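You operate a simulated robot arm through the tools that you are given. There is no shell and no other tool. Be economical: measure what you need, move in short steps, check, and stop when the job is done.

Carry out the task below with a simulated two-armed robot. There is one attempt and no reset: what you move stays moved.

## Task
Blow the wet can dry, then stand it in the white tray.
Fine: it stands in the yellow holder; blue switch on, hold the white button till the drops are gone, blue switch off again. Set down upright: what you pick out.

Only the result counts: the job must be done as asked and must still hold three seconds after the hand-in. Knocking over, shifting, dropping, spilling or breaking anything else fails it.

## Robot
Two 7-joint arms with fingered hands on one trunk that stands fixed in place. Base frame: the origin is at the foot of the trunk, x ahead of it, y to its left, z up; the work surface is at about z = 900. Readings come in mm, rad, newtons and seconds.
The left shoulder is at [31, 120, 1163], the right one opposite. With the tool pointing down near the work surface each hand reaches from about 240 to 700 mm from the base axis, measured 20 degrees to its own side. Payload 4 kg a hand.
The tool frame of a hand sits at the grasp point between the pads (the TCP): z along the fingers, y along the line on which they close. The tips reach 19 mm beyond it. The gripper opens to 120 mm. The gripper's body begins 53 mm behind the TCP. The gripper is a hand of 3 fingers: y runs from the thumb to the fingers, the wrist lies at [0, 0, -219] in the tool frame.
Orientation is that of the tool frame in the base frame, as a unit quaternion [x, y, z, w]. With the fingers straight down and closing along the base's y, the tool's x points along the base's -x, its y along +y and its z along -z.

## Interface
- The arms move only by the tool nudge_tool. It takes "left_plan", "right_plan" or both (then of equal length, played together; a hand with none holds still); each is a list of rows, each a list of 6 numbers: the shift along the tool's x, y, z in mm, then the turn, a rotation vector about the tool's x, y, z in rad. In form: [[tx, ty, tz, rx, ry, rz], ...]. A call has 1 to 10 rows; each row shifts and turns the commanded pose from where the row before left it, along the tool's axes as they then stand. Each row takes 0.2 s and may step no farther than 50 mm and 0.15 rad from the row before; otherwise, the whole call is refused. Where a pose cannot be reached the arm comes as near as it can. A force on the tool above 40 N (or 10 N above the force at the start of the call, whichever is more), or a blocked arm, ends the call early, and 0.2 s more pass. In this call time passes only in rows, and 0.2 s behind the last. The reply holds the time, the measured pose of the TCP, the force on the tool along the base axes, the opening and the grip force, in the units named above and with some noise, with the torque about the TCP (base axes, N m) and any sound that the robot's microphone picked up.
- Cameras (640 x 400 px; columns grow to the right, rows downward): "scene" is now at [56.8, 2.1, 1711.3]; the picture's right is [0.04, -1.00, 0.00], its down [-0.75, -0.03, -0.66] and it looks along [0.66, 0.03, -0.75] (base axes); focal length 373 px, centre (320, 200). "left" rides on the left gripper at [-66, -4, -79] in its tool frame; the picture's right is [0.05, -1.00, 0.00], its down [0.76, 0.04, -0.64] and it looks along [0.64, 0.04, 0.77] (tool axes); focal length 251 px, centre (320, 200). "right" rides on the right gripper at [66, -4, -79] in its tool frame; the picture's right is [0.05, 1.00, 0.00], its down [-0.76, 0.04, -0.64] and it looks along [-0.64, 0.03, 0.77] (tool axes); focal length 251 px, centre (320, 200). There is no depth. A picture from a camera that has moved, and an enlarged one, comes with that camera's place and axes in the base frame and with its lens.
- snapshot(camera): a new picture of that camera. No time passes.
- lift_body(by): slides the trunk up (or, below 0, down) by that many mm; the arms and the scene camera ride with it, the base frame stays. It gives what a move gives, with no picture.
- curl_fingers(finger1, finger2, thumb_bend, hand): sets how far each is bent, from 0 (flat) to 1 (curled in); at 0.3 the hand is open as for a grip, at 0.7 the pads meet at the TCP. One left out holds its place. A second passes; each finger stops where it meets its share of the squeeze, and holds until it gets a number again. It is the only way to open and close the hand. It gives what a move gives, with no picture; readings hold the bend of each and the force on the fingers (four entries, about 0 where the hand has none), thumb and palm.
- aim_head(pan, tilt): turns the head with the scene camera to pan (to the left, within 2.094 rad either way) and tilt (down, from -0.506 to 1.204), counted from straight ahead of the robot. It gives what a move gives.
- enlarge(camera, box): a new picture of the part [left, top, right, bottom] of that camera's present view, enlarged. No time passes.
- job_done(): hands the job in; it is judged then, once.

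Work in short steps. Places have to be worked out from the pictures, the camera data and where the tool is seen: move nearer, look again, correct. Check each grasp and each placing, and mend what went wrong. You have 120 turns and 94 pictures in all, those below and enlarged ones among them. Open the grippers and draw the arms clear of the work before you hand the job in, unless the task says otherwise; then end with one line.

The tools are called after ">>>" as a command line: name --argument value ..., lists and objects as JSON in quotes. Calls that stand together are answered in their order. nudge_tool: Moves the arms, as the interface text tells. Its arguments: {"type":"object","properties":{"left_plan":{"type":"array","items":{"type":"array","items":{"type":"number"}}},"right_plan":{"type":"array","items":{"type":"array","items":{"type":"number"}}}},"required":[]} The other tools are called the same way: lift_body (by) slides the trunk up or down; curl_fingers (finger1, finger2, thumb_bend, hand) moves the fingers one by one; aim_head (pan, tilt) turns the head that bears the scene camera; snapshot (camera) takes a picture; enlarge (camera, box) takes an enlarged picture of a part of a camera's view; job_done () hands the job in.

At the start:

```text
time_s: 0.0
left_position: [550.1, 200.0, 1286.6]
left_tcp_rot: [0.0, 1.0, 0.001, 0.0]
left_wrist_force: [-0.5, -0.1, -0.3]
left_wrist_torque: [0.01, 0.03, -0.01]
left_finger_gap: 119.9
left_finger_force: 0.1
left_shape: jaw
left_bend: [0.3, 0.3, 0.3]
left_finger forces: [0.0, 0.1, 0.0, 0.0, 0.0, 0.0]
right_position: [562.0, -292.8, 1284.4]
right_tcp_rot: [0.0, 1.0, -0.001, 0.0]
right_wrist_force: [0.0, 0.8, -0.5]
right_wrist_torque: [-0.01, 0.0, -0.01]
right_finger_gap: 119.9
right_finger_force: 0.1
right_shape: jaw
right_bend: [0.3, 0.3, 0.3]
right_finger forces: [0.0, 0.0, 0.0, 0.0, 0.0, 0.1]
trunk travel left (down, up): [-375.0, 165.0]
head pan, tilt: [0.038, 0.852]
```

scene: 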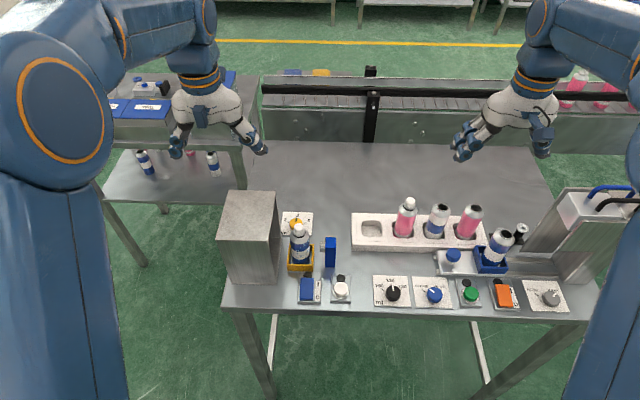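
right: 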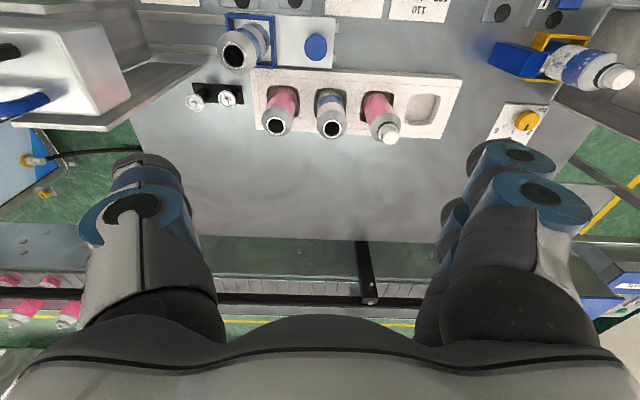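
left: 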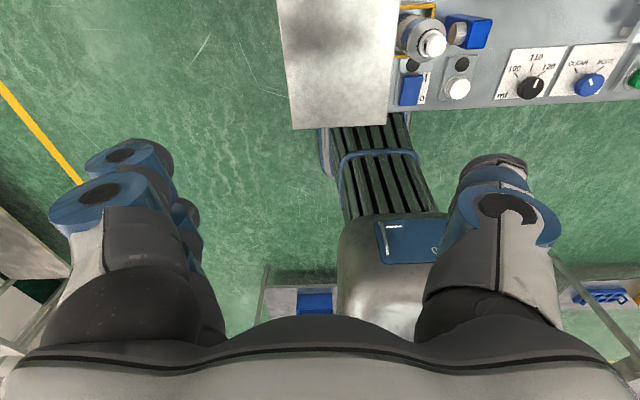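

The wet can seems to be in the yellow holder at the left, with the blue switch and white button in front of it. I'll enlarge to look closer.

>>> enlarge --camera "scene" --box '[210, 180, 370, 310]'

>>> enlarge --camera "scene" --box '[340, 180, 600, 320]'

```text
3.08 times, centred on (290, 245) of scene
camera zoom: at [56.8, 2.1, 1711.3], right [0.04, -1.0, 0.0], down [-0.75, -0.03, -0.66], along [0.66, 0.03, -0.75], focal length 1147 px, centre (412, 62)
```

zoom: 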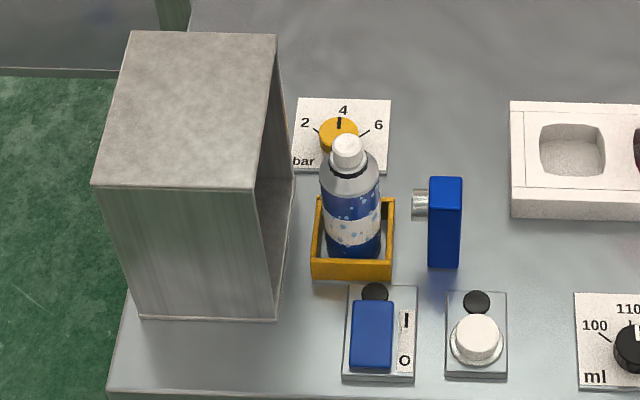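

```text
2.46 times, centred on (470, 250) of scene
camera zoom: at [56.8, 2.1, 1711.3], right [0.04, -1.0, 0.0], down [-0.75, -0.03, -0.66], along [0.66, 0.03, -0.75], focal length 918 px, centre (-49, 77)
```

zoom: 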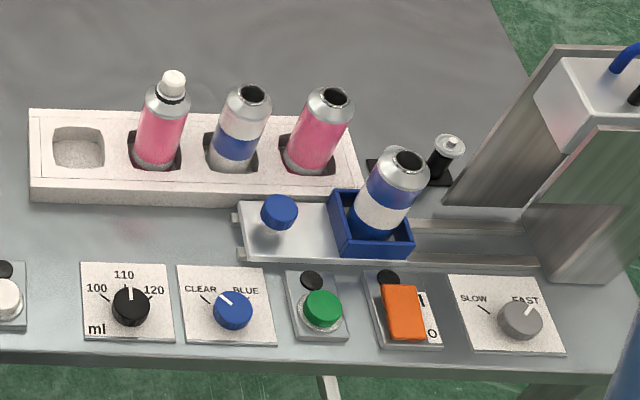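

The can stands in the holder at about (555, 67), the blue rocker at about (475, 49), the white button at about (469, -31) and the empty tray pocket at about (642, -110). I'll make a pressing shape on the left hand, with the thumb as pointer and the fingers curled, and look at it.

>>> curl_fingers --hand "left" --finger1 1.0 --finger2 1.0

>>> snapshot --camera "left"

>>> enlarge --camera "left" --box '[380, 0, 540, 110]'

```text
time_s: 1.0
left_position: [551.1, 198.4, 1285.9]
left_tcp_rot: [0.0, 1.0, 0.0, -0.001]
left_wrist_force: [0.2, -0.4, 0.2]
left_wrist_torque: [0.01, -0.01, -0.02]
left_finger_gap: 46.0
left_finger_force: 0.1
left_shape: fingers
left_bend: [1.0, 1.0, 0.3]
left_finger forces: [0.0, 0.1, 0.0, 0.1, 0.0, 0.0]
right_position: [562.7, -292.6, 1285.4]
right_tcp_rot: [0.001, 1.0, 0.0, 0.0]
right_wrist_force: [-0.4, -0.6, 0.3]
right_wrist_torque: [0.01, 0.03, -0.02]
right_finger_gap: 119.9
right_finger_force: 0.1
right_shape: jaw
right_bend: [0.3, 0.3, 0.3]
right_finger forces: [0.1, 0.0, 0.0, 0.1, 0.1, 0.0]
trunk travel left (down, up): [-375.0, 165.0]
head pan, tilt: [0.038, 0.852]
```

```text
88 pictures are left
camera left: at [615.7, 195.5, 1366.3], right [-0.05, -1.0, 0.0], down [-0.76, 0.04, 0.64], along [-0.64, 0.04, -0.77], focal length 251 px, centre (320, 200)
```

left: 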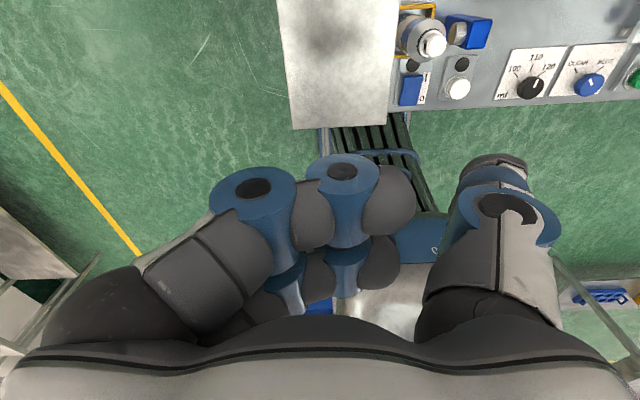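

```text
3.64 times, centred on (460, 55) of left
camera zoom: at [615.7, 195.5, 1366.3], right [-0.05, -1.0, 0.0], down [-0.76, 0.04, 0.64], along [-0.64, 0.04, -0.77], focal length 914 px, centre (-189, 727)
```

zoom: 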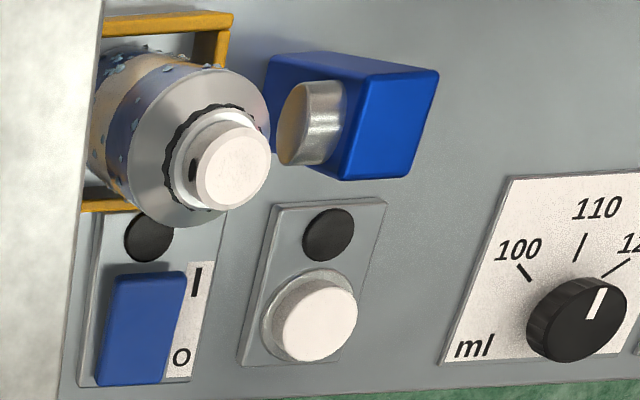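

The fingers are curled out of the way. I'll bend the thumb in as the pointer, then move above the rocker and tilt the wrist back toward the robot so the hand clears the can.

>>> curl_fingers --hand "left" --thumb_bend 0.65

>>> nudge_tool --left_plan '[[20, -37, 0, 0, 0, 0], [20, -37, 0, 0, 0, 0], [20, -37, 0, 0, 0, 0], [20, -37, 0, 0, 0, 0], [0, 0, 0, 0, -0.15, 0], [0, 0, 0, 0, -0.15, 0], [0, 0, 0, 0, -0.15, 0], [0, 0, 0, 0, -0.15, 0]]'

>>> snapshot --camera "left"

>>> snapshot --camera "scene"

```text
time_s: 2.0
left_position: [549.6, 198.3, 1287.2]
left_tcp_rot: [-0.001, 1.0, 0.0, 0.0]
left_wrist_force: [0.2, -0.5, -0.5]
left_wrist_torque: [-0.01, 0.01, 0.0]
left_finger_gap: 21.3
left_finger_force: 0.0
left_shape: fingers
left_bend: [1.0, 1.0, 0.63]
left_finger forces: [0.0, 0.0, 0.0, 0.0, 0.1, 0.0]
right_position: [563.3, -291.6, 1285.0]
right_tcp_rot: [0.001, 1.0, 0.0, 0.0]
right_wrist_force: [0.6, -0.2, 0.8]
right_wrist_torque: [-0.05, 0.01, -0.03]
right_finger_gap: 119.9
right_finger_force: 0.1
right_shape: jaw
right_bend: [0.3, 0.3, 0.3]
right_finger forces: [0.0, 0.1, 0.0, 0.0, 0.1, 0.1]
trunk travel left (down, up): [-375.0, 165.0]
head pan, tilt: [0.038, 0.852]
```

```text
time_s: 3.8
left_position: [469.3, 50.3, 1287.1]
left_tcp_rot: [0.001, 0.955, 0.0, 0.296]
left_wrist_force: [-0.6, 0.2, -0.6]
left_wrist_torque: [0.02, 0.0, -0.03]
left_finger_gap: 20.9
left_finger_force: 0.0
left_shape: fingers
left_bend: [1.0, 1.0, 0.63]
left_finger forces: [0.0, 0.1, 0.1, 0.0, 0.0, 0.0]
right_position: [560.3, -292.0, 1285.8]
right_tcp_rot: [0.0, 1.0, 0.0, 0.0]
right_wrist_force: [0.1, 0.8, 0.2]
right_wrist_torque: [0.0, 0.0, 0.0]
right_finger_gap: 120.1
right_finger_force: 0.1
right_shape: jaw
right_bend: [0.3, 0.3, 0.3]
right_finger forces: [0.0, 0.0, 0.0, 0.1, 0.0, 0.1]
trunk travel left (down, up): [-375.0, 165.0]
head pan, tilt: [0.038, 0.852]
```

```text
86 pictures are left
camera left: at [477.8, 47.2, 1390.6], right [-0.05, -1.0, -0.03], down [-0.99, 0.04, 0.1], along [-0.1, 0.03, -0.99], focal length 251 px, centre (320, 200)
```

left: 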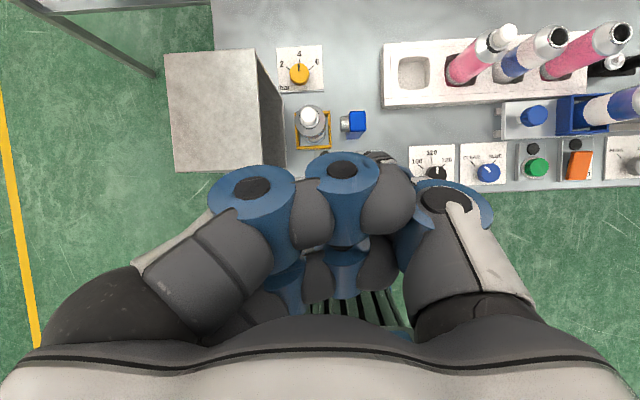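

```text
85 pictures are left
camera scene: at [55.3, 1.5, 1711.4], right [0.04, -1.0, 0.0], down [-0.75, -0.03, -0.66], along [0.66, 0.03, -0.75], focal length 373 px, centre (320, 200)
```

scene: 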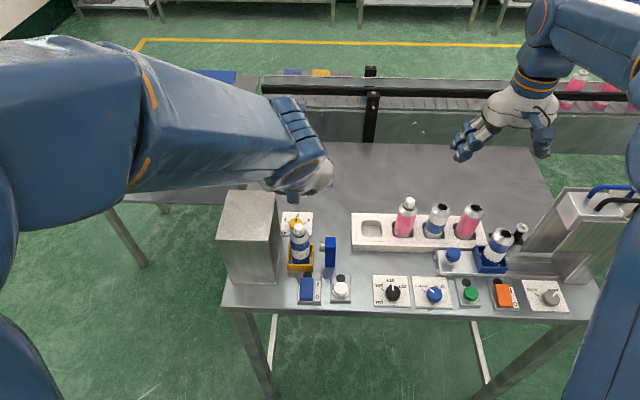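

The thumb stopped at 0.63, touching the fingers. I'll zoom in to see which part is lowest.

>>> enlarge --camera "left" --box '[270, 90, 480, 300]'

>>> enlarge --camera "scene" --box '[240, 80, 360, 220]'

```text
1.90 times, centred on (375, 195) of left
camera zoom: at [477.8, 47.2, 1390.6], right [-0.05, -1.0, -0.03], down [-0.99, 0.04, 0.1], along [-0.1, 0.03, -0.99], focal length 479 px, centre (215, 210)
```

zoom: 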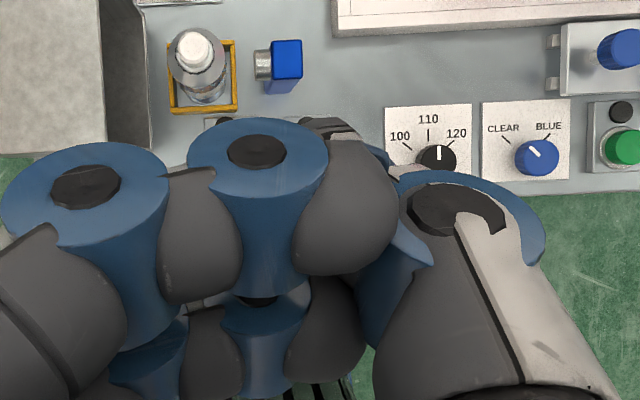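

```text
2.86 times, centred on (300, 150) of scene
camera zoom: at [55.3, 1.5, 1711.4], right [0.04, -1.0, 0.0], down [-0.75, -0.03, -0.66], along [0.66, 0.03, -0.75], focal length 1065 px, centre (377, 343)
```

zoom: 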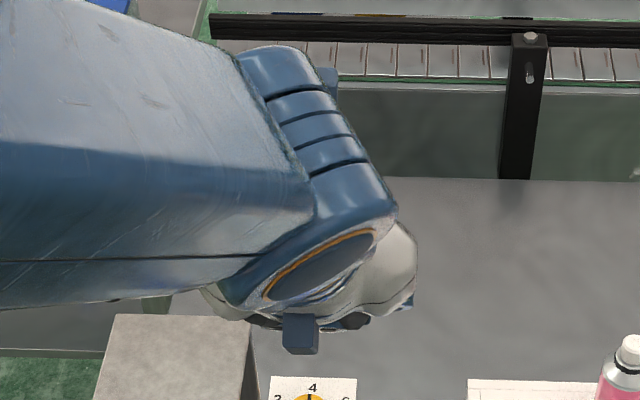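

The thumb leads, but the curled fingers on the +y side would come near the metal box. It is better to untilt and yaw 90° so the thumb points forward and the hand sits on the robot side of the switch.

>>> curl_fingers --hand "left" --thumb_bend 0.45

>>> nudge_tool --left_plan '[[0, 0, 0, 0, 0.15, 0], [0, 0, 0, 0, 0.15, 0], [0, 0, 0, 0, 0.15, 0], [0, 0, 0, 0, 0.15, 0], [25, 0, 0, 0, 0, -0.15], [0, 0, 0, 0, 0, -0.15], [0, 0, 0, 0, 0, -0.15], [0, 0, 0, 0, 0, -0.15], [0, 0, 0, 0, 0, -0.15], [0, 0, 0, 0, 0, -0.15]]'

>>> nudge_tool --left_plan '[[0, 0, 0, 0, 0, -0.15], [0, 0, 0, 0, 0, -0.15], [0, 0, 0, 0, 0, -0.15], [0, 0, 0, 0, 0, -0.15], [0, 0, 0, 0, 0, -0.071]]'

>>> snapshot --camera "left"

>>> snapshot --camera "scene"

```text
time_s: 4.8
left_position: [470.7, 51.7, 1288.0]
left_tcp_rot: [0.001, 0.955, -0.001, 0.295]
left_wrist_force: [-0.3, -0.2, 0.5]
left_wrist_torque: [0.0, 0.02, 0.02]
left_finger_gap: 32.9
left_finger_force: 0.0
left_shape: fingers
left_bend: [1.0, 1.0, 0.45]
left_finger forces: [0.1, 0.0, 0.0, 0.1, 0.0, 0.1]
right_position: [561.9, -292.0, 1285.3]
right_tcp_rot: [0.0, 1.0, 0.001, -0.001]
right_wrist_force: [-0.1, 0.5, 0.1]
right_wrist_torque: [0.0, 0.01, 0.03]
right_finger_gap: 119.8
right_finger_force: 0.1
right_shape: jaw
right_bend: [0.3, 0.3, 0.3]
right_finger forces: [0.0, 0.0, 0.1, 0.0, 0.1, 0.0]
trunk travel left (down, up): [-375.0, 165.0]
head pan, tilt: [0.038, 0.852]
```

```text
time_s: 7.0
left_position: [443.8, 51.3, 1286.8]
left_tcp_rot: [-0.435, 0.9, 0.0, 0.0]
left_wrist_force: [0.0, -0.2, 0.5]
left_wrist_torque: [0.01, -0.01, 0.03]
left_finger_gap: 33.0
left_finger_force: 0.0
left_shape: fingers
left_bend: [1.0, 1.0, 0.45]
left_finger forces: [0.0, 0.0, 0.0, 0.0, 0.0, 0.0]
right_position: [562.0, -291.5, 1285.5]
right_tcp_rot: [0.0, 1.0, 0.0, -0.001]
right_wrist_force: [-0.1, 0.0, 0.8]
right_wrist_torque: [0.02, -0.03, 0.0]
right_finger_gap: 119.8
right_finger_force: 0.1
right_shape: jaw
right_bend: [0.3, 0.3, 0.3]
right_finger forces: [0.0, 0.0, 0.0, 0.0, 0.1, 0.1]
trunk travel left (down, up): [-375.0, 165.0]
head pan, tilt: [0.038, 0.852]
```

```text
time_s: 8.2
left_position: [444.3, 51.7, 1287.3]
left_tcp_rot: [0.707, -0.707, 0.0, 0.001]
left_wrist_force: [-0.6, 0.1, 0.1]
left_wrist_torque: [0.02, -0.01, 0.01]
left_finger_gap: 33.2
left_finger_force: 0.0
left_shape: fingers
left_bend: [1.0, 1.0, 0.45]
left_finger forces: [0.0, 0.1, 0.0, 0.1, 0.0, 0.0]
right_position: [562.6, -291.7, 1285.5]
right_tcp_rot: [0.0, 1.0, 0.0, 0.001]
right_wrist_force: [0.3, 0.3, 0.4]
right_wrist_torque: [0.01, 0.02, -0.04]
right_finger_gap: 120.2
right_finger_force: 0.0
right_shape: jaw
right_bend: [0.3, 0.3, 0.3]
right_finger forces: [0.1, 0.0, 0.0, 0.0, 0.0, 0.1]
trunk travel left (down, up): [-375.0, 165.0]
head pan, tilt: [0.038, 0.852]
```

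```text
82 pictures are left
camera left: at [448.0, 117.7, 1366.7], right [1.0, -0.05, 0.0], down [-0.04, -0.76, 0.64], along [-0.03, -0.64, -0.77], focal length 251 px, centre (320, 200)
```

left: 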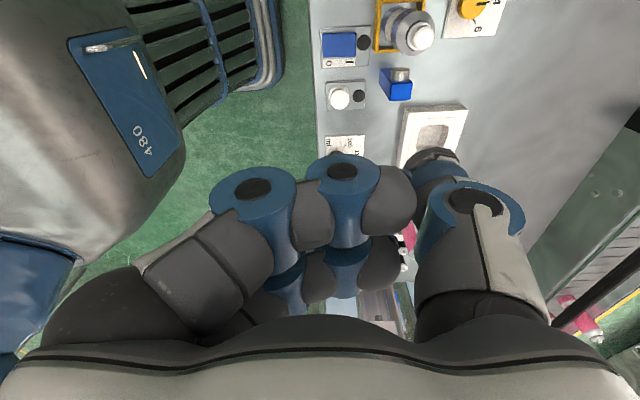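

```text
81 pictures are left
camera scene: at [56.8, 2.2, 1711.3], right [0.04, -1.0, 0.0], down [-0.75, -0.03, -0.66], along [0.66, 0.03, -0.75], focal length 373 px, centre (320, 200)
```

scene: 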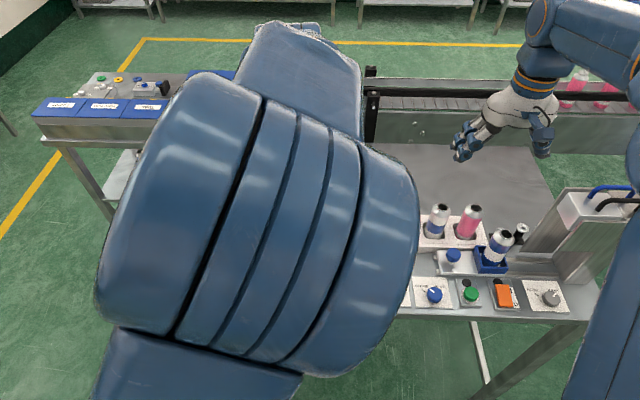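

The side view shows rocker end I at the far side (x ≈ 492) and the thumb tip about 50 mm ahead of the TCP. I'll descend most of the way and look again.

>>> nudge_tool --left_plan '[[0, 0, 44, 0, 0, 0], [0, 0, 44, 0, 0, 0], [0, 0, 44, 0, 0, 0], [0, 0, 44, 0, 0, 0], [0, 0, 44, 0, 0, 0], [0, 0, 44, 0, 0, 0], [0, 0, 44, 0, 0, 0]]'

>>> snapshot --camera "left"

>>> snapshot --camera "scene"

```text
time_s: 9.8
left_position: [445.7, 51.2, 977.6]
left_tcp_rot: [-0.707, 0.707, 0.0, 0.0]
left_wrist_force: [0.0, -0.2, -1.2]
left_wrist_torque: [0.0, 0.03, 0.03]
left_finger_gap: 33.0
left_finger_force: 0.1
left_shape: fingers
left_bend: [1.0, 1.0, 0.45]
left_finger forces: [0.0, 0.1, 0.0, 0.0, 0.0, 0.0]
right_position: [564.1, -292.3, 1285.7]
right_tcp_rot: [0.0, 1.0, 0.0, -0.001]
right_wrist_force: [0.0, 0.6, -0.1]
right_wrist_torque: [-0.02, 0.01, 0.03]
right_finger_gap: 119.8
right_finger_force: 0.0
right_shape: jaw
right_bend: [0.3, 0.3, 0.3]
right_finger forces: [0.1, 0.1, 0.1, 0.1, 0.0, 0.0]
trunk travel left (down, up): [-375.0, 165.0]
head pan, tilt: [0.038, 0.852]
```

```text
80 pictures are left
camera left: at [447.7, 118.1, 1057.2], right [1.0, -0.06, 0.0], down [-0.04, -0.76, 0.64], along [-0.04, -0.64, -0.77], focal length 251 px, centre (320, 200)
```

left: 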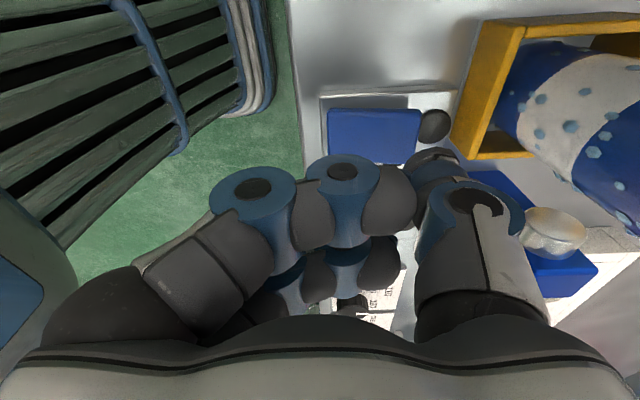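

```text
79 pictures are left
camera scene: at [58.0, 2.2, 1711.3], right [0.04, -1.0, 0.0], down [-0.75, -0.03, -0.66], along [0.66, 0.03, -0.75], focal length 373 px, centre (320, 200)
```

scene: 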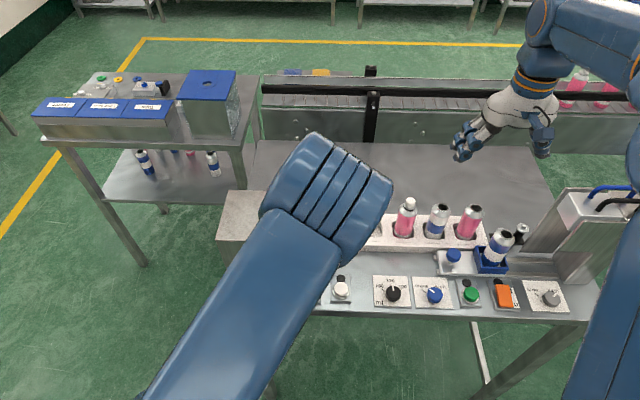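

The thumb is about over the far end of the rocker, roughly 30 mm above it. I'll shift back 5 mm and lower 24 mm in small steps.

>>> nudge_tool --left_plan '[[0, 5, 8, 0, 0, 0], [0, 0, 8, 0, 0, 0], [0, 0, 8, 0, 0, 0]]'

>>> snapshot --camera "left"

```text
time_s: 10.6
left_position: [438.6, 50.6, 954.8]
left_tcp_rot: [-0.706, 0.708, 0.0, -0.001]
left_wrist_force: [0.0, 0.0, -0.4]
left_wrist_torque: [0.01, -0.01, -0.03]
left_finger_gap: 32.9
left_finger_force: 0.0
left_shape: fingers
left_bend: [1.0, 1.0, 0.45]
left_finger forces: [0.0, 0.0, 0.1, 0.0, 0.1, 0.0]
right_position: [561.7, -291.9, 1284.4]
right_tcp_rot: [0.0, 1.0, 0.0, 0.001]
right_wrist_force: [-0.9, 0.0, -0.3]
right_wrist_torque: [0.01, -0.01, -0.04]
right_finger_gap: 119.9
right_finger_force: 0.1
right_shape: jaw
right_bend: [0.3, 0.3, 0.3]
right_finger forces: [0.0, 0.1, 0.0, 0.0, 0.0, 0.0]
trunk travel left (down, up): [-375.0, 165.0]
head pan, tilt: [0.038, 0.852]
```

```text
78 pictures are left
camera left: at [442.4, 117.5, 1034.2], right [1.0, -0.06, 0.0], down [-0.04, -0.76, 0.64], along [-0.04, -0.64, -0.77], focal length 251 px, centre (320, 200)
```

left: 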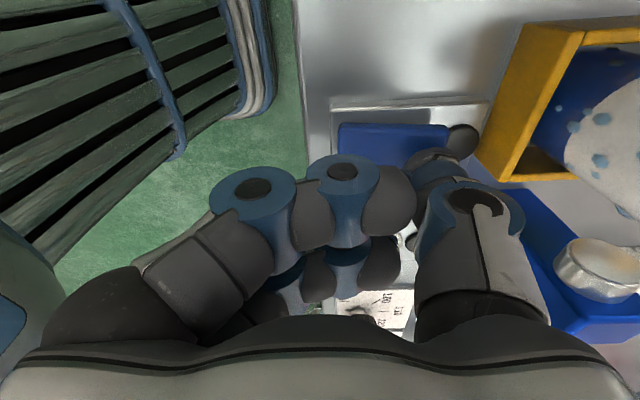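

No contact yet, and the tip is over the far end. I'll keep lowering in 3 mm steps.

>>> nudge_tool --left_plan '[[0, 0, 3, 0, 0, 0], [0, 0, 3, 0, 0, 0], [0, 0, 3, 0, 0, 0], [0, 0, 3, 0, 0, 0], [0, 0, 3, 0, 0, 0]]'

>>> snapshot --camera "left"

```text
time_s: 11.8
left_position: [439.1, 51.7, 942.4]
left_tcp_rot: [0.707, -0.707, 0.003, -0.003]
left_wrist_force: [-3.1, 1.1, 35.0]
left_wrist_torque: [0.05, -1.64, 0.08]
left_finger_gap: 33.7
left_finger_force: 16.8
left_shape: fingers
left_bend: [1.0, 1.0, 0.46]
left_finger forces: [0.1, 0.1, 0.0, 0.0, 33.2, 0.1]
right_position: [559.1, -292.1, 1289.0]
right_tcp_rot: [0.0, 1.0, 0.001, 0.002]
right_wrist_force: [0.5, 0.1, -0.8]
right_wrist_torque: [-0.02, 0.02, -0.01]
right_finger_gap: 119.7
right_finger_force: 0.0
right_shape: jaw
right_bend: [0.3, 0.3, 0.3]
right_finger forces: [0.1, 0.0, 0.0, 0.1, 0.0, 0.0]
trunk travel left (down, up): [-375.0, 165.0]
head pan, tilt: [0.038, 0.852]
```

```text
77 pictures are left
camera left: at [442.0, 117.4, 1022.7], right [1.0, -0.05, 0.01], down [-0.05, -0.76, 0.64], along [-0.03, -0.64, -0.77], focal length 251 px, centre (320, 200)
```

left: 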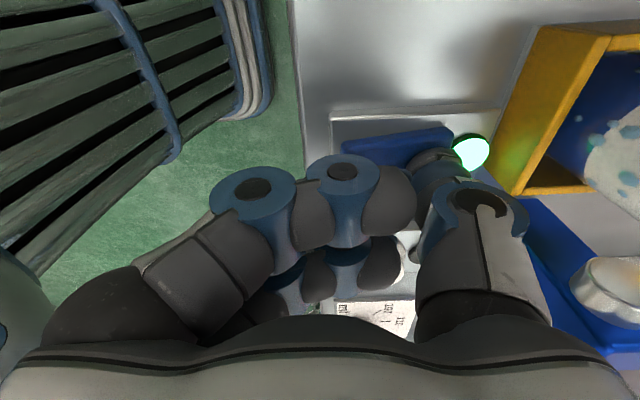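

The lamp is green, so the switch is on. I'll lift and move over to the white button at about (476, -24).

>>> nudge_tool --left_plan '[[0, 0, -20, 0, 0, 0], [0, 0, -20, 0, 0, 0], [37, 5, 0, 0, 0, 0], [38, 6, 0, 0, 0, 0]]'

>>> snapshot --camera "left"

```text
time_s: 12.8
left_position: [427.6, -23.3, 980.1]
left_tcp_rot: [-0.707, 0.707, 0.001, 0.0]
left_wrist_force: [-0.7, -0.1, -0.2]
left_wrist_torque: [0.04, 0.0, 0.04]
left_finger_gap: 33.2
left_finger_force: 0.1
left_shape: fingers
left_bend: [1.0, 1.0, 0.45]
left_finger forces: [0.1, 0.0, 0.1, 0.1, 0.0, 0.0]
right_position: [561.0, -293.8, 1286.2]
right_tcp_rot: [0.001, 1.0, 0.0, -0.001]
right_wrist_force: [1.0, -0.4, 0.7]
right_wrist_torque: [-0.01, -0.04, -0.02]
right_finger_gap: 119.7
right_finger_force: 0.1
right_shape: jaw
right_bend: [0.3, 0.3, 0.3]
right_finger forces: [0.0, 0.1, 0.0, 0.0, 0.0, 0.0]
trunk travel left (down, up): [-375.0, 165.0]
head pan, tilt: [0.038, 0.852]
```

```text
76 pictures are left
camera left: at [430.1, 42.1, 1060.1], right [1.0, -0.05, 0.0], down [-0.04, -0.76, 0.64], along [-0.03, -0.64, -0.77], focal length 251 px, centre (320, 200)
```

left: 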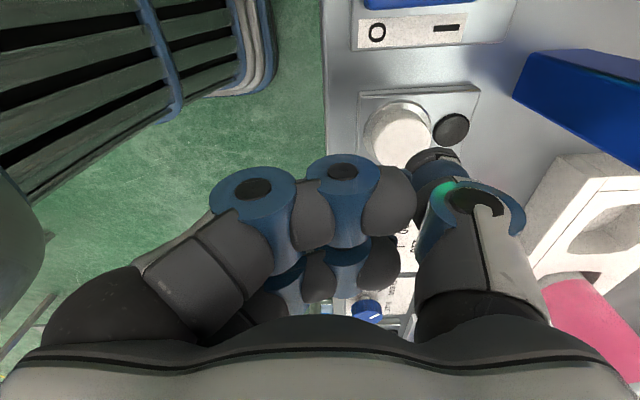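

The button centre is at about (472, -21). I'll correct slightly and press down gradually.

>>> nudge_tool --left_plan '[[-2, 3, 8, 0, 0, 0], [0, 0, 8, 0, 0, 0], [0, 0, 4, 0, 0, 0], [0, 0, 3, 0, 0, 0], [0, 0, 3, 0, 0, 0], [0, 0, 3, 0, 0, 0]]'

>>> snapshot --camera "left"

```text
time_s: 14.2
left_position: [425.5, -21.6, 951.8]
left_tcp_rot: [-0.706, 0.708, 0.0, 0.0]
left_wrist_force: [0.6, 0.8, 1.2]
left_wrist_torque: [0.0, -0.05, 0.03]
left_finger_gap: 33.2
left_finger_force: 0.4
left_shape: fingers
left_bend: [1.0, 1.0, 0.45]
left_finger forces: [0.0, 0.0, 0.0, 0.0, 1.0, 0.0]
right_position: [561.6, -293.3, 1284.6]
right_tcp_rot: [0.0, 1.0, 0.0, 0.0]
right_wrist_force: [0.3, 0.3, -0.8]
right_wrist_torque: [-0.01, 0.01, 0.01]
right_finger_gap: 120.2
right_finger_force: 0.1
right_shape: jaw
right_bend: [0.3, 0.3, 0.3]
right_finger forces: [0.0, 0.0, 0.0, 0.0, 0.0, 0.1]
trunk travel left (down, up): [-375.0, 165.0]
head pan, tilt: [0.038, 0.852]
```

```text
75 pictures are left
camera left: at [428.5, 44.0, 1030.4], right [1.0, -0.06, 0.0], down [-0.04, -0.76, 0.64], along [-0.04, -0.64, -0.77], focal length 251 px, centre (320, 200)
```

left: 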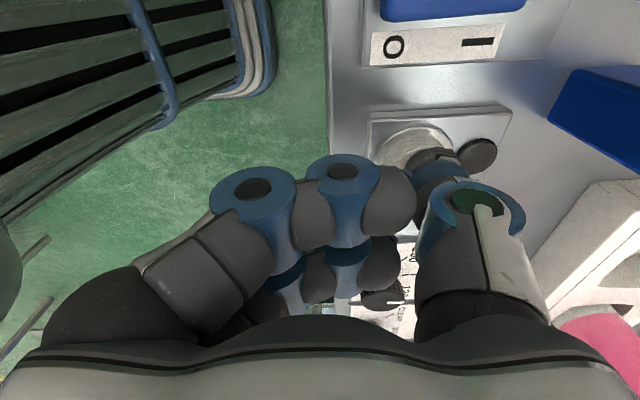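

Light contact (1 N) on the button, so I'll press deeper.

>>> nudge_tool --left_plan '[[0, 0, 3, 0, 0, 0], [0, 0, 3, 0, 0, 0], [0, 0, 2, 0, 0, 0]]'

>>> snapshot --camera "scene"

>>> snapshot --camera "left"

```text
time_s: 15.0
left_position: [426.2, -21.1, 942.9]
left_tcp_rot: [-0.706, 0.708, 0.0, 0.0]
left_wrist_force: [-0.2, -0.2, 4.5]
left_wrist_torque: [-0.01, -0.26, -0.04]
left_finger_gap: 33.1
left_finger_force: 2.5
left_shape: fingers
left_bend: [1.0, 1.0, 0.45]
left_finger forces: [0.1, 0.0, 0.0, 0.1, 4.7, 0.0]
right_position: [561.5, -291.9, 1285.4]
right_tcp_rot: [0.0, 1.0, 0.0, -0.001]
right_wrist_force: [0.3, 0.3, 0.1]
right_wrist_torque: [0.03, -0.03, -0.01]
right_finger_gap: 120.1
right_finger_force: 0.0
right_shape: jaw
right_bend: [0.3, 0.3, 0.3]
right_finger forces: [0.1, 0.0, 0.0, 0.0, 0.0, 0.0]
trunk travel left (down, up): [-375.0, 165.0]
head pan, tilt: [0.038, 0.852]
heard: click
```

```text
74 pictures are left
camera scene: at [56.0, 2.0, 1711.4], right [0.04, -1.0, 0.0], down [-0.75, -0.03, -0.66], along [0.66, 0.03, -0.75], focal length 373 px, centre (320, 200)
```

scene: 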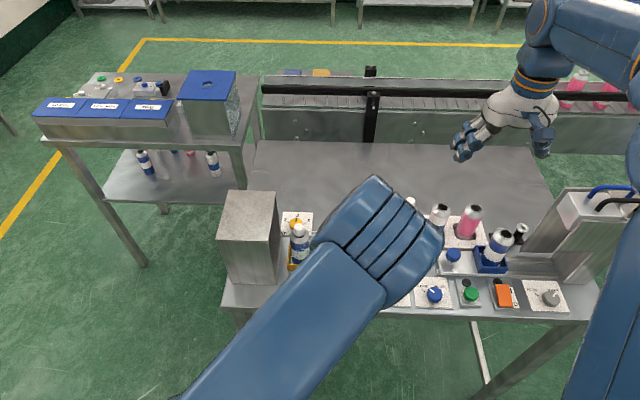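

```text
73 pictures are left
camera left: at [428.4, 44.3, 1022.8], right [1.0, -0.06, 0.0], down [-0.04, -0.76, 0.64], along [-0.03, -0.64, -0.77], focal length 251 px, centre (320, 200)
```

left: 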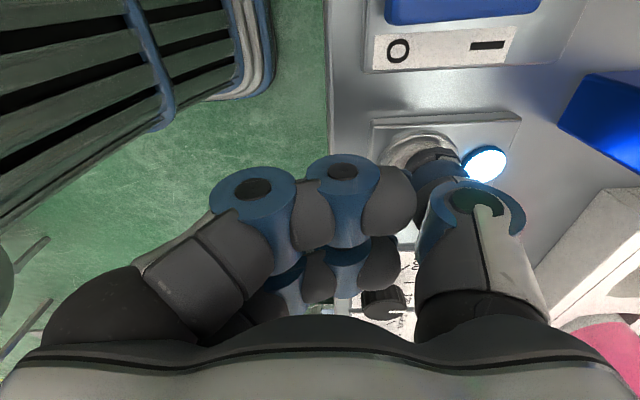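

The button clicked and its lamp is lit. The can is visible in the scene view, so I'll hold (with a hair more press) and watch the drops.

>>> nudge_tool --left_plan '[[0, 0, 1, 0, 0, 0], [0, 0, 0, 0, 0, 0], [0, 0, 0, 0, 0, 0], [0, 0, 0, 0, 0, 0], [0, 0, 0, 0, 0, 0]]'

>>> enlarge --camera "scene" --box '[270, 210, 340, 280]'

```text
time_s: 16.2
left_position: [423.8, -21.9, 941.8]
left_tcp_rot: [-0.706, 0.708, -0.001, 0.002]
left_wrist_force: [-1.3, -0.2, 12.2]
left_wrist_torque: [-0.02, -0.66, 0.0]
left_finger_gap: 33.4
left_finger_force: 6.3
left_shape: fingers
left_bend: [1.0, 1.0, 0.45]
left_finger forces: [0.1, 0.0, 0.0, 0.1, 11.7, 0.0]
right_position: [561.6, -292.2, 1286.5]
right_tcp_rot: [0.0, 1.0, 0.0, 0.001]
right_wrist_force: [0.4, 0.0, -1.5]
right_wrist_torque: [0.02, -0.02, 0.03]
right_finger_gap: 120.1
right_finger_force: 0.0
right_shape: jaw
right_bend: [0.3, 0.3, 0.3]
right_finger forces: [0.1, 0.0, 0.0, 0.1, 0.0, 0.1]
trunk travel left (down, up): [-375.0, 165.0]
head pan, tilt: [0.038, 0.852]
```

```text
5.71 times, centred on (305, 245) of scene
camera zoom: at [55.1, 2.0, 1711.4], right [0.04, -1.0, 0.0], down [-0.75, -0.03, -0.66], along [0.66, 0.03, -0.75], focal length 2130 px, centre (406, -57)
```

zoom: 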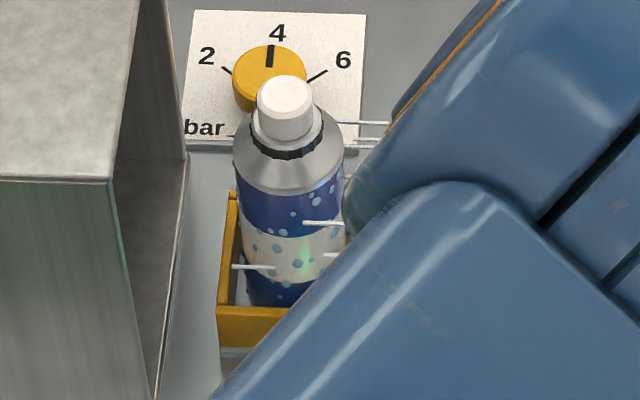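

Air is blowing and drops remain. I'll hold on.

>>> nudge_tool --left_plan '[[0, 0, 0, 0, 0, 0], [0, 0, 0, 0, 0, 0], [0, 0, 0, 0, 0, 0], [0, 0, 0, 0, 0, 0], [0, 0, 0, 0, 0, 0]]'

>>> enlarge --camera "scene" --box '[270, 210, 340, 280]'

```text
time_s: 17.4
left_position: [424.7, -21.9, 942.7]
left_tcp_rot: [-0.707, 0.707, 0.0, 0.0]
left_wrist_force: [-2.4, -0.2, 11.2]
left_wrist_torque: [-0.04, -0.65, -0.03]
left_finger_gap: 33.5
left_finger_force: 6.6
left_shape: fingers
left_bend: [1.0, 1.0, 0.45]
left_finger forces: [0.0, 0.1, 0.1, 0.0, 12.1, 0.0]
right_position: [561.7, -292.2, 1285.8]
right_tcp_rot: [0.0, 1.0, 0.001, 0.0]
right_wrist_force: [0.5, -0.1, 0.2]
right_wrist_torque: [0.0, -0.02, 0.0]
right_finger_gap: 119.9
right_finger_force: 0.0
right_shape: jaw
right_bend: [0.3, 0.3, 0.3]
right_finger forces: [0.0, 0.1, 0.0, 0.0, 0.1, 0.0]
trunk travel left (down, up): [-375.0, 165.0]
head pan, tilt: [0.038, 0.852]
```

```text
5.71 times, centred on (305, 245) of scene
camera zoom: at [55.1, 2.0, 1711.4], right [0.04, -1.0, 0.0], down [-0.75, -0.03, -0.66], along [0.66, 0.03, -0.75], focal length 2130 px, centre (406, -57)
```

zoom: 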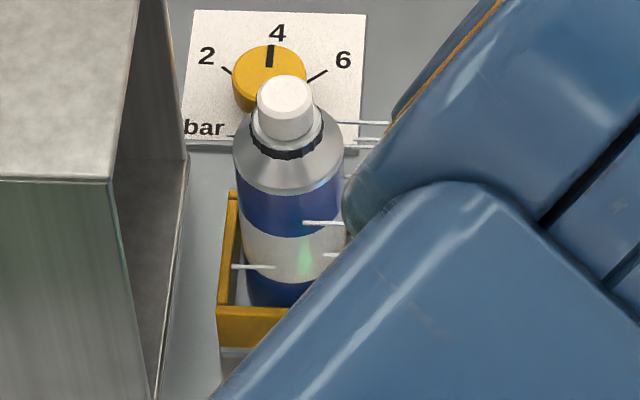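

The drops are gone. I'll release and go to the near (O) end of the rocker at about x 458.

>>> nudge_tool --left_plan '[[0, 0, -20, 0, 0, 0], [0, 0, -20, 0, 0, 0], [-37, 8, 0, 0, 0, 0], [-36, 8, 0, 0, 0, 0], [0, 0, 12, 0, 0, 0]]'

>>> snapshot --camera "left"

>>> enlarge --camera "scene" --box '[270, 210, 370, 310]'

```text
time_s: 18.6
left_position: [410.3, 50.6, 970.1]
left_tcp_rot: [-0.706, 0.708, 0.001, 0.001]
left_wrist_force: [0.3, 0.1, 0.3]
left_wrist_torque: [0.05, 0.01, 0.01]
left_finger_gap: 33.4
left_finger_force: 0.1
left_shape: fingers
left_bend: [1.0, 1.0, 0.45]
left_finger forces: [0.1, 0.0, 0.0, 0.1, 0.1, 0.1]
right_position: [562.1, -292.3, 1285.8]
right_tcp_rot: [0.0, 1.0, 0.0, 0.0]
right_wrist_force: [0.1, -0.3, 0.6]
right_wrist_torque: [0.01, 0.0, 0.0]
right_finger_gap: 120.0
right_finger_force: 0.1
right_shape: jaw
right_bend: [0.3, 0.3, 0.3]
right_finger forces: [0.0, 0.1, 0.1, 0.0, 0.0, 0.1]
trunk travel left (down, up): [-375.0, 165.0]
head pan, tilt: [0.038, 0.852]
```

```text
70 pictures are left
camera left: at [413.1, 116.6, 1049.5], right [1.0, -0.06, 0.0], down [-0.04, -0.76, 0.64], along [-0.04, -0.64, -0.77], focal length 251 px, centre (320, 200)
```

left: 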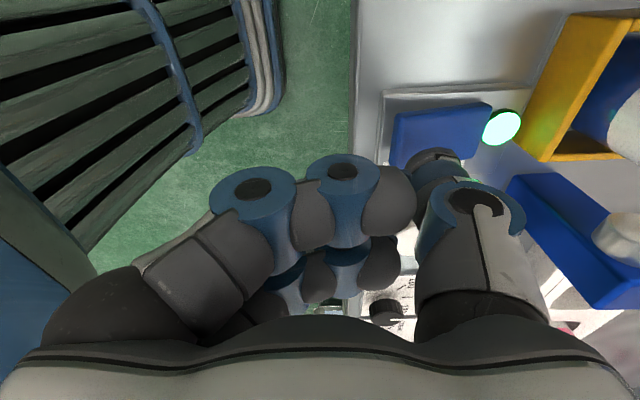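

```text
4.00 times, centred on (320, 260) of scene
camera zoom: at [57.2, 1.0, 1711.3], right [0.04, -1.0, 0.0], down [-0.75, -0.03, -0.66], along [0.66, 0.03, -0.75], focal length 1491 px, centre (320, -40)
```

zoom: 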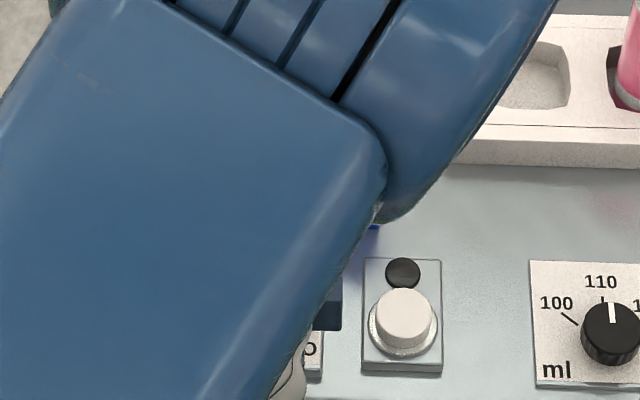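

The button lamp is off, and the tip is over the near (O) end. I'll press it down.

>>> nudge_tool --left_plan '[[0, 0, 6, 0, 0, 0], [0, 0, 6, 0, 0, 0], [0, 0, 4, 0, 0, 0], [0, 0, 3, 0, 0, 0], [0, 0, 3, 0, 0, 0], [0, 0, 3, 0, 0, 0], [0, 0, 3, 0, 0, 0]]'

>>> snapshot --camera "left"

```text
time_s: 20.2
left_position: [412.4, 50.9, 947.0]
left_tcp_rot: [-0.707, 0.708, -0.005, 0.004]
left_wrist_force: [-9.8, 2.4, 34.7]
left_wrist_torque: [0.11, -1.74, 0.1]
left_finger_gap: 31.8
left_finger_force: 18.3
left_shape: fingers
left_bend: [1.0, 1.0, 0.46]
left_finger forces: [0.1, 0.1, 0.0, 0.0, 36.7, 0.0]
right_position: [559.8, -292.4, 1286.3]
right_tcp_rot: [0.0, 1.0, -0.001, 0.001]
right_wrist_force: [-0.7, 0.0, -0.1]
right_wrist_torque: [-0.01, 0.04, 0.01]
right_finger_gap: 119.8
right_finger_force: 0.1
right_shape: jaw
right_bend: [0.3, 0.3, 0.3]
right_finger forces: [0.1, 0.1, 0.0, 0.0, 0.0, 0.0]
trunk travel left (down, up): [-375.0, 165.0]
head pan, tilt: [0.038, 0.852]
stopped in row 7 (left hand): the force on the tool passed its limit at 46 N (the readings are from after the stop); the commanded pose is now the measured one
```

```text
68 pictures are left
camera left: at [414.1, 117.5, 1026.9], right [1.0, -0.05, 0.01], down [-0.05, -0.76, 0.64], along [-0.03, -0.64, -0.77], focal length 251 px, centre (320, 200)
```

left: 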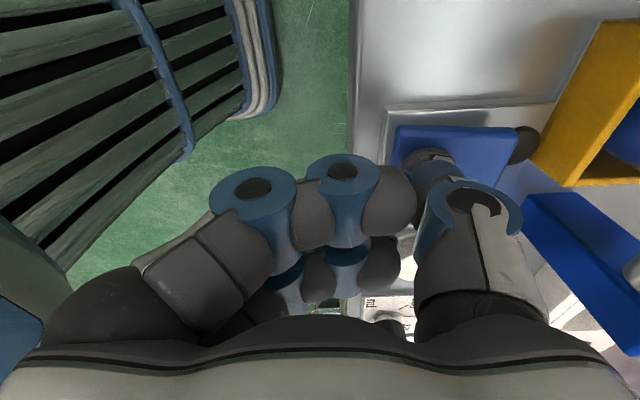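

The lamp is off. I'll raise the left hand and swing it away to the left.

>>> nudge_tool --left_plan '[[0, 0, -50, 0, 0, 0], [0, 0, -50, 0, 0, 0], [0, 0, -50, 0, 0, 0], [0, 0, -50, 0, 0, 0], [0, 0, -50, 0, 0, 0], [-50, 0, 0, 0, 0, 0], [-50, 0, 0, 0, 0, 0], [-50, 0, 0, 0, 0, 0], [-50, 0, 0, 0, 0, 0], [-50, 0, 0, 0, 0, 0]]'

>>> enlarge --camera "scene" --box '[210, 180, 370, 310]'

>>> snapshot --camera "scene"

```text
time_s: 22.4
left_position: [410.9, 302.7, 1192.8]
left_tcp_rot: [-0.706, 0.708, -0.002, 0.0]
left_wrist_force: [0.5, 1.1, 0.4]
left_wrist_torque: [-0.04, 0.0, -0.01]
left_finger_gap: 32.7
left_finger_force: 0.1
left_shape: fingers
left_bend: [1.0, 1.0, 0.45]
left_finger forces: [0.0, 0.0, 0.0, 0.0, 0.1, 0.0]
right_position: [561.8, -290.8, 1285.1]
right_tcp_rot: [0.0, 1.0, -0.001, -0.001]
right_wrist_force: [-0.7, 0.4, -0.2]
right_wrist_torque: [0.03, -0.01, 0.0]
right_finger_gap: 120.1
right_finger_force: 0.1
right_shape: jaw
right_bend: [0.3, 0.3, 0.3]
right_finger forces: [0.0, 0.0, 0.1, 0.0, 0.0, 0.1]
trunk travel left (down, up): [-375.0, 165.0]
head pan, tilt: [0.038, 0.852]
```

```text
3.08 times, centred on (290, 245) of scene
camera zoom: at [56.9, 4.0, 1711.3], right [0.04, -1.0, 0.0], down [-0.75, -0.03, -0.66], along [0.66, 0.02, -0.75], focal length 1147 px, centre (412, 62)
```

zoom: 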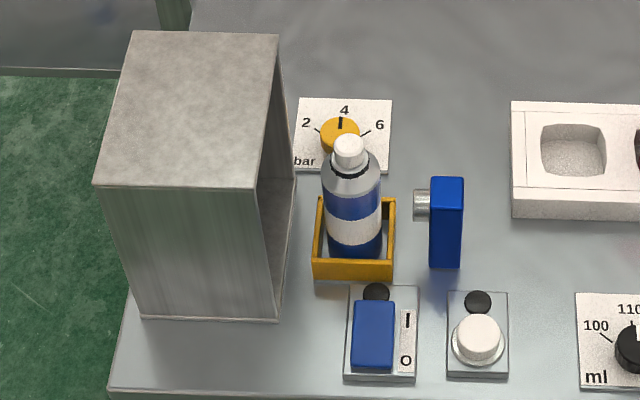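

```text
66 pictures are left
camera scene: at [56.9, 4.0, 1711.3], right [0.04, -1.0, 0.0], down [-0.75, -0.03, -0.66], along [0.66, 0.02, -0.75], focal length 373 px, centre (320, 200)
```

scene: 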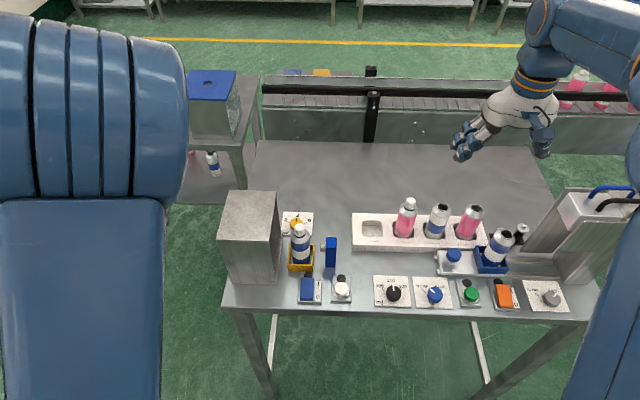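

The can is dry, both lamps are off and the rocker reads O. For the grasp I need to know how the three fingers meet, so I'll close the right hand in free air at a typical bend and look.

>>> curl_fingers --hand "right" --finger1 0.55 --finger2 0.55 --thumb_bend 0.55

>>> snapshot --camera "right"

>>> enlarge --camera "scene" --box '[430, 70, 570, 180]'

```text
time_s: 23.4
left_position: [412.0, 302.4, 1194.7]
left_tcp_rot: [0.708, -0.707, 0.002, -0.002]
left_wrist_force: [-0.3, 0.2, 0.1]
left_wrist_torque: [0.0, -0.01, -0.02]
left_finger_gap: 33.1
left_finger_force: 0.1
left_shape: fingers
left_bend: [1.0, 1.0, 0.45]
left_finger forces: [0.0, 0.0, 0.1, 0.0, 0.0, 0.0]
right_position: [561.8, -291.2, 1284.8]
right_tcp_rot: [0.0, 1.0, 0.0, 0.001]
right_wrist_force: [-0.5, 0.1, -0.5]
right_wrist_torque: [0.02, -0.03, 0.0]
right_finger_gap: 53.4
right_finger_force: 0.1
right_shape: fingers
right_bend: [0.55, 0.55, 0.55]
right_finger forces: [0.0, 0.1, 0.0, 0.0, 0.1, 0.0]
trunk travel left (down, up): [-375.0, 165.0]
head pan, tilt: [0.038, 0.852]
```

```text
65 pictures are left
camera right: at [496.6, -295.2, 1364.3], right [-0.05, 1.0, 0.0], down [0.76, 0.04, 0.64], along [0.64, 0.03, -0.77], focal length 251 px, centre (320, 200)
```

right: 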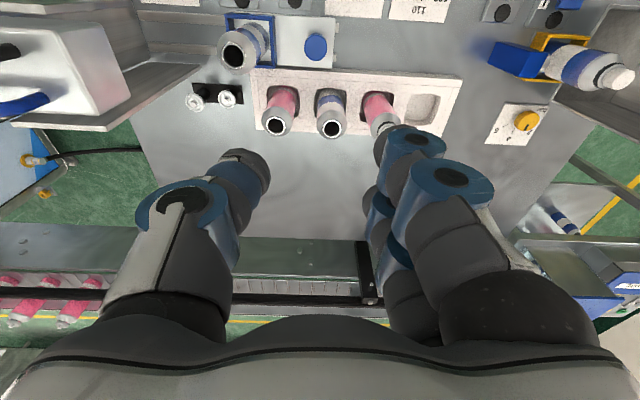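

```text
3.64 times, centred on (500, 125) of scene
camera zoom: at [56.8, 2.4, 1711.3], right [0.04, -1.0, 0.0], down [-0.75, -0.03, -0.66], along [0.66, 0.03, -0.75], focal length 1355 px, centre (-334, 473)
```

zoom: 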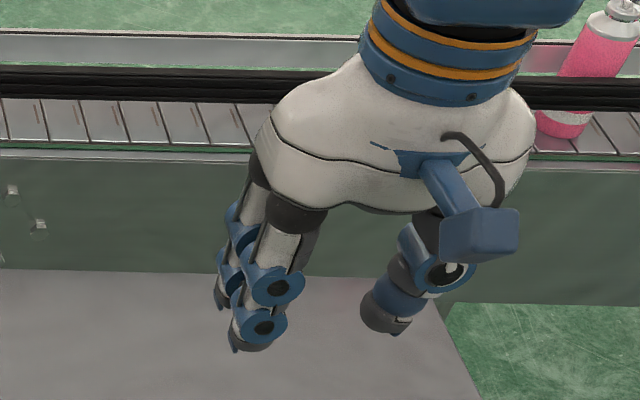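

The two fingers sit close together (about 30 mm), so they can cradle the can. I'll reopen the hand and yaw it 90° so it closes along x with the camera on the -y side, then travel to above the can.

>>> curl_fingers --hand "right" --finger1 0.3 --finger2 0.3 --thumb_bend 0.3

>>> nudge_tool --right_plan '[[0, 0, 0, 0, 0, -0.15], [0, 0, 0, 0, 0, -0.15], [0, 0, 0, 0, 0, -0.15], [0, 0, 0, 0, 0, -0.15], [0, 0, 0, 0, 0, -0.15], [0, 0, 0, 0, 0, -0.15], [0, 0, 0, 0, 0, -0.15], [0, 0, 0, 0, 0, -0.15], [0, 0, 0, 0, 0, -0.15], [0, 0, 0, 0, 0, -0.15]]'

>>> nudge_tool --right_plan '[[0, 0, 0, 0, 0, -0.071], [-45, 0, 0, 0, 0, 0], [-45, 0, 0, 0, 0, 0], [-45, 0, 0, 0, 0, 0], [-45, 0, 0, 0, 0, 0], [-45, 0, 0, 0, 0, 0], [-45, 0, 0, 0, 0, 0], [-45, 0, 0, 0, 0, 0], [-43, 0, 0, 0, 0, 0]]'

>>> snapshot --camera "right"

>>> snapshot --camera "scene"

```text
time_s: 24.4
left_position: [410.9, 302.2, 1192.9]
left_tcp_rot: [-0.707, 0.707, -0.001, 0.001]
left_wrist_force: [0.6, 0.5, 0.0]
left_wrist_torque: [-0.02, -0.02, -0.01]
left_finger_gap: 33.0
left_finger_force: 0.1
left_shape: fingers
left_bend: [1.0, 1.0, 0.45]
left_finger forces: [0.0, 0.0, 0.0, 0.0, 0.1, 0.0]
right_position: [562.2, -291.3, 1286.2]
right_tcp_rot: [0.0, 1.0, -0.001, 0.0]
right_wrist_force: [0.5, -0.7, 0.8]
right_wrist_torque: [-0.02, 0.0, -0.02]
right_finger_gap: 128.0
right_finger_force: 0.0
right_shape: fingers
right_bend: [0.3, 0.3, 0.3]
right_finger forces: [0.0, 0.0, 0.1, 0.1, 0.0, 0.1]
trunk travel left (down, up): [-375.0, 165.0]
head pan, tilt: [0.038, 0.852]
```

```text
time_s: 26.6
left_position: [411.1, 302.8, 1193.1]
left_tcp_rot: [-0.707, 0.708, -0.002, 0.002]
left_wrist_force: [-0.4, -1.4, 0.3]
left_wrist_torque: [0.01, 0.0, 0.0]
left_finger_gap: 32.8
left_finger_force: 0.1
left_shape: fingers
left_bend: [1.0, 1.0, 0.45]
left_finger forces: [0.1, 0.0, 0.1, 0.0, 0.0, 0.1]
right_position: [562.2, -292.1, 1284.7]
right_tcp_rot: [-0.681, 0.732, 0.0, 0.0]
right_wrist_force: [-0.6, -0.5, -0.6]
right_wrist_torque: [0.01, -0.05, -0.01]
right_finger_gap: 127.9
right_finger_force: 0.1
right_shape: fingers
right_bend: [0.3, 0.3, 0.3]
right_finger forces: [0.0, 0.0, 0.0, 0.0, 0.1, 0.1]
trunk travel left (down, up): [-375.0, 165.0]
head pan, tilt: [0.038, 0.852]
```

```text
time_s: 28.6
left_position: [410.7, 304.3, 1192.6]
left_tcp_rot: [0.707, -0.707, 0.002, -0.001]
left_wrist_force: [0.6, 1.1, 0.6]
left_wrist_torque: [-0.05, -0.02, 0.03]
left_finger_gap: 33.2
left_finger_force: 0.1
left_shape: fingers
left_bend: [1.0, 1.0, 0.45]
left_finger forces: [0.0, 0.0, 0.0, 0.0, 0.0, 0.1]
right_position: [561.5, 67.4, 1285.2]
right_tcp_rot: [-0.707, 0.708, -0.001, 0.0]
right_wrist_force: [-0.9, -0.2, -0.2]
right_wrist_torque: [0.0, 0.01, -0.02]
right_finger_gap: 128.0
right_finger_force: 0.1
right_shape: fingers
right_bend: [0.3, 0.3, 0.3]
right_finger forces: [0.0, 0.1, 0.1, 0.1, 0.0, 0.1]
trunk travel left (down, up): [-375.0, 165.0]
head pan, tilt: [0.038, 0.852]
```

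```text
63 pictures are left
camera right: at [566.1, 1.2, 1364.8], right [-1.0, -0.05, 0.0], down [-0.04, 0.77, 0.64], along [-0.03, 0.64, -0.77], focal length 251 px, centre (320, 200)
```

right: 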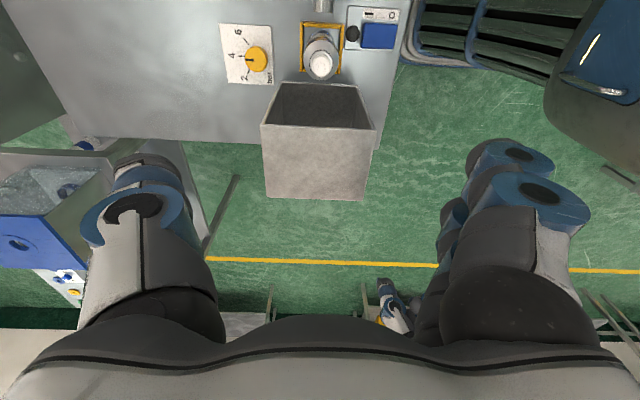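

```text
62 pictures are left
camera scene: at [57.0, 4.5, 1711.3], right [0.04, -1.0, 0.0], down [-0.75, -0.03, -0.66], along [0.66, 0.02, -0.75], focal length 373 px, centre (320, 200)
```

scene: 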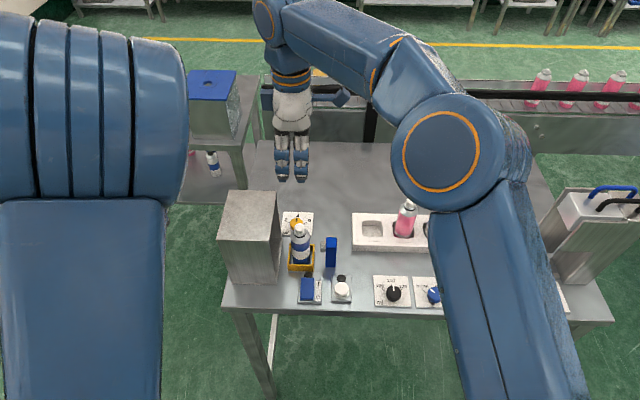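

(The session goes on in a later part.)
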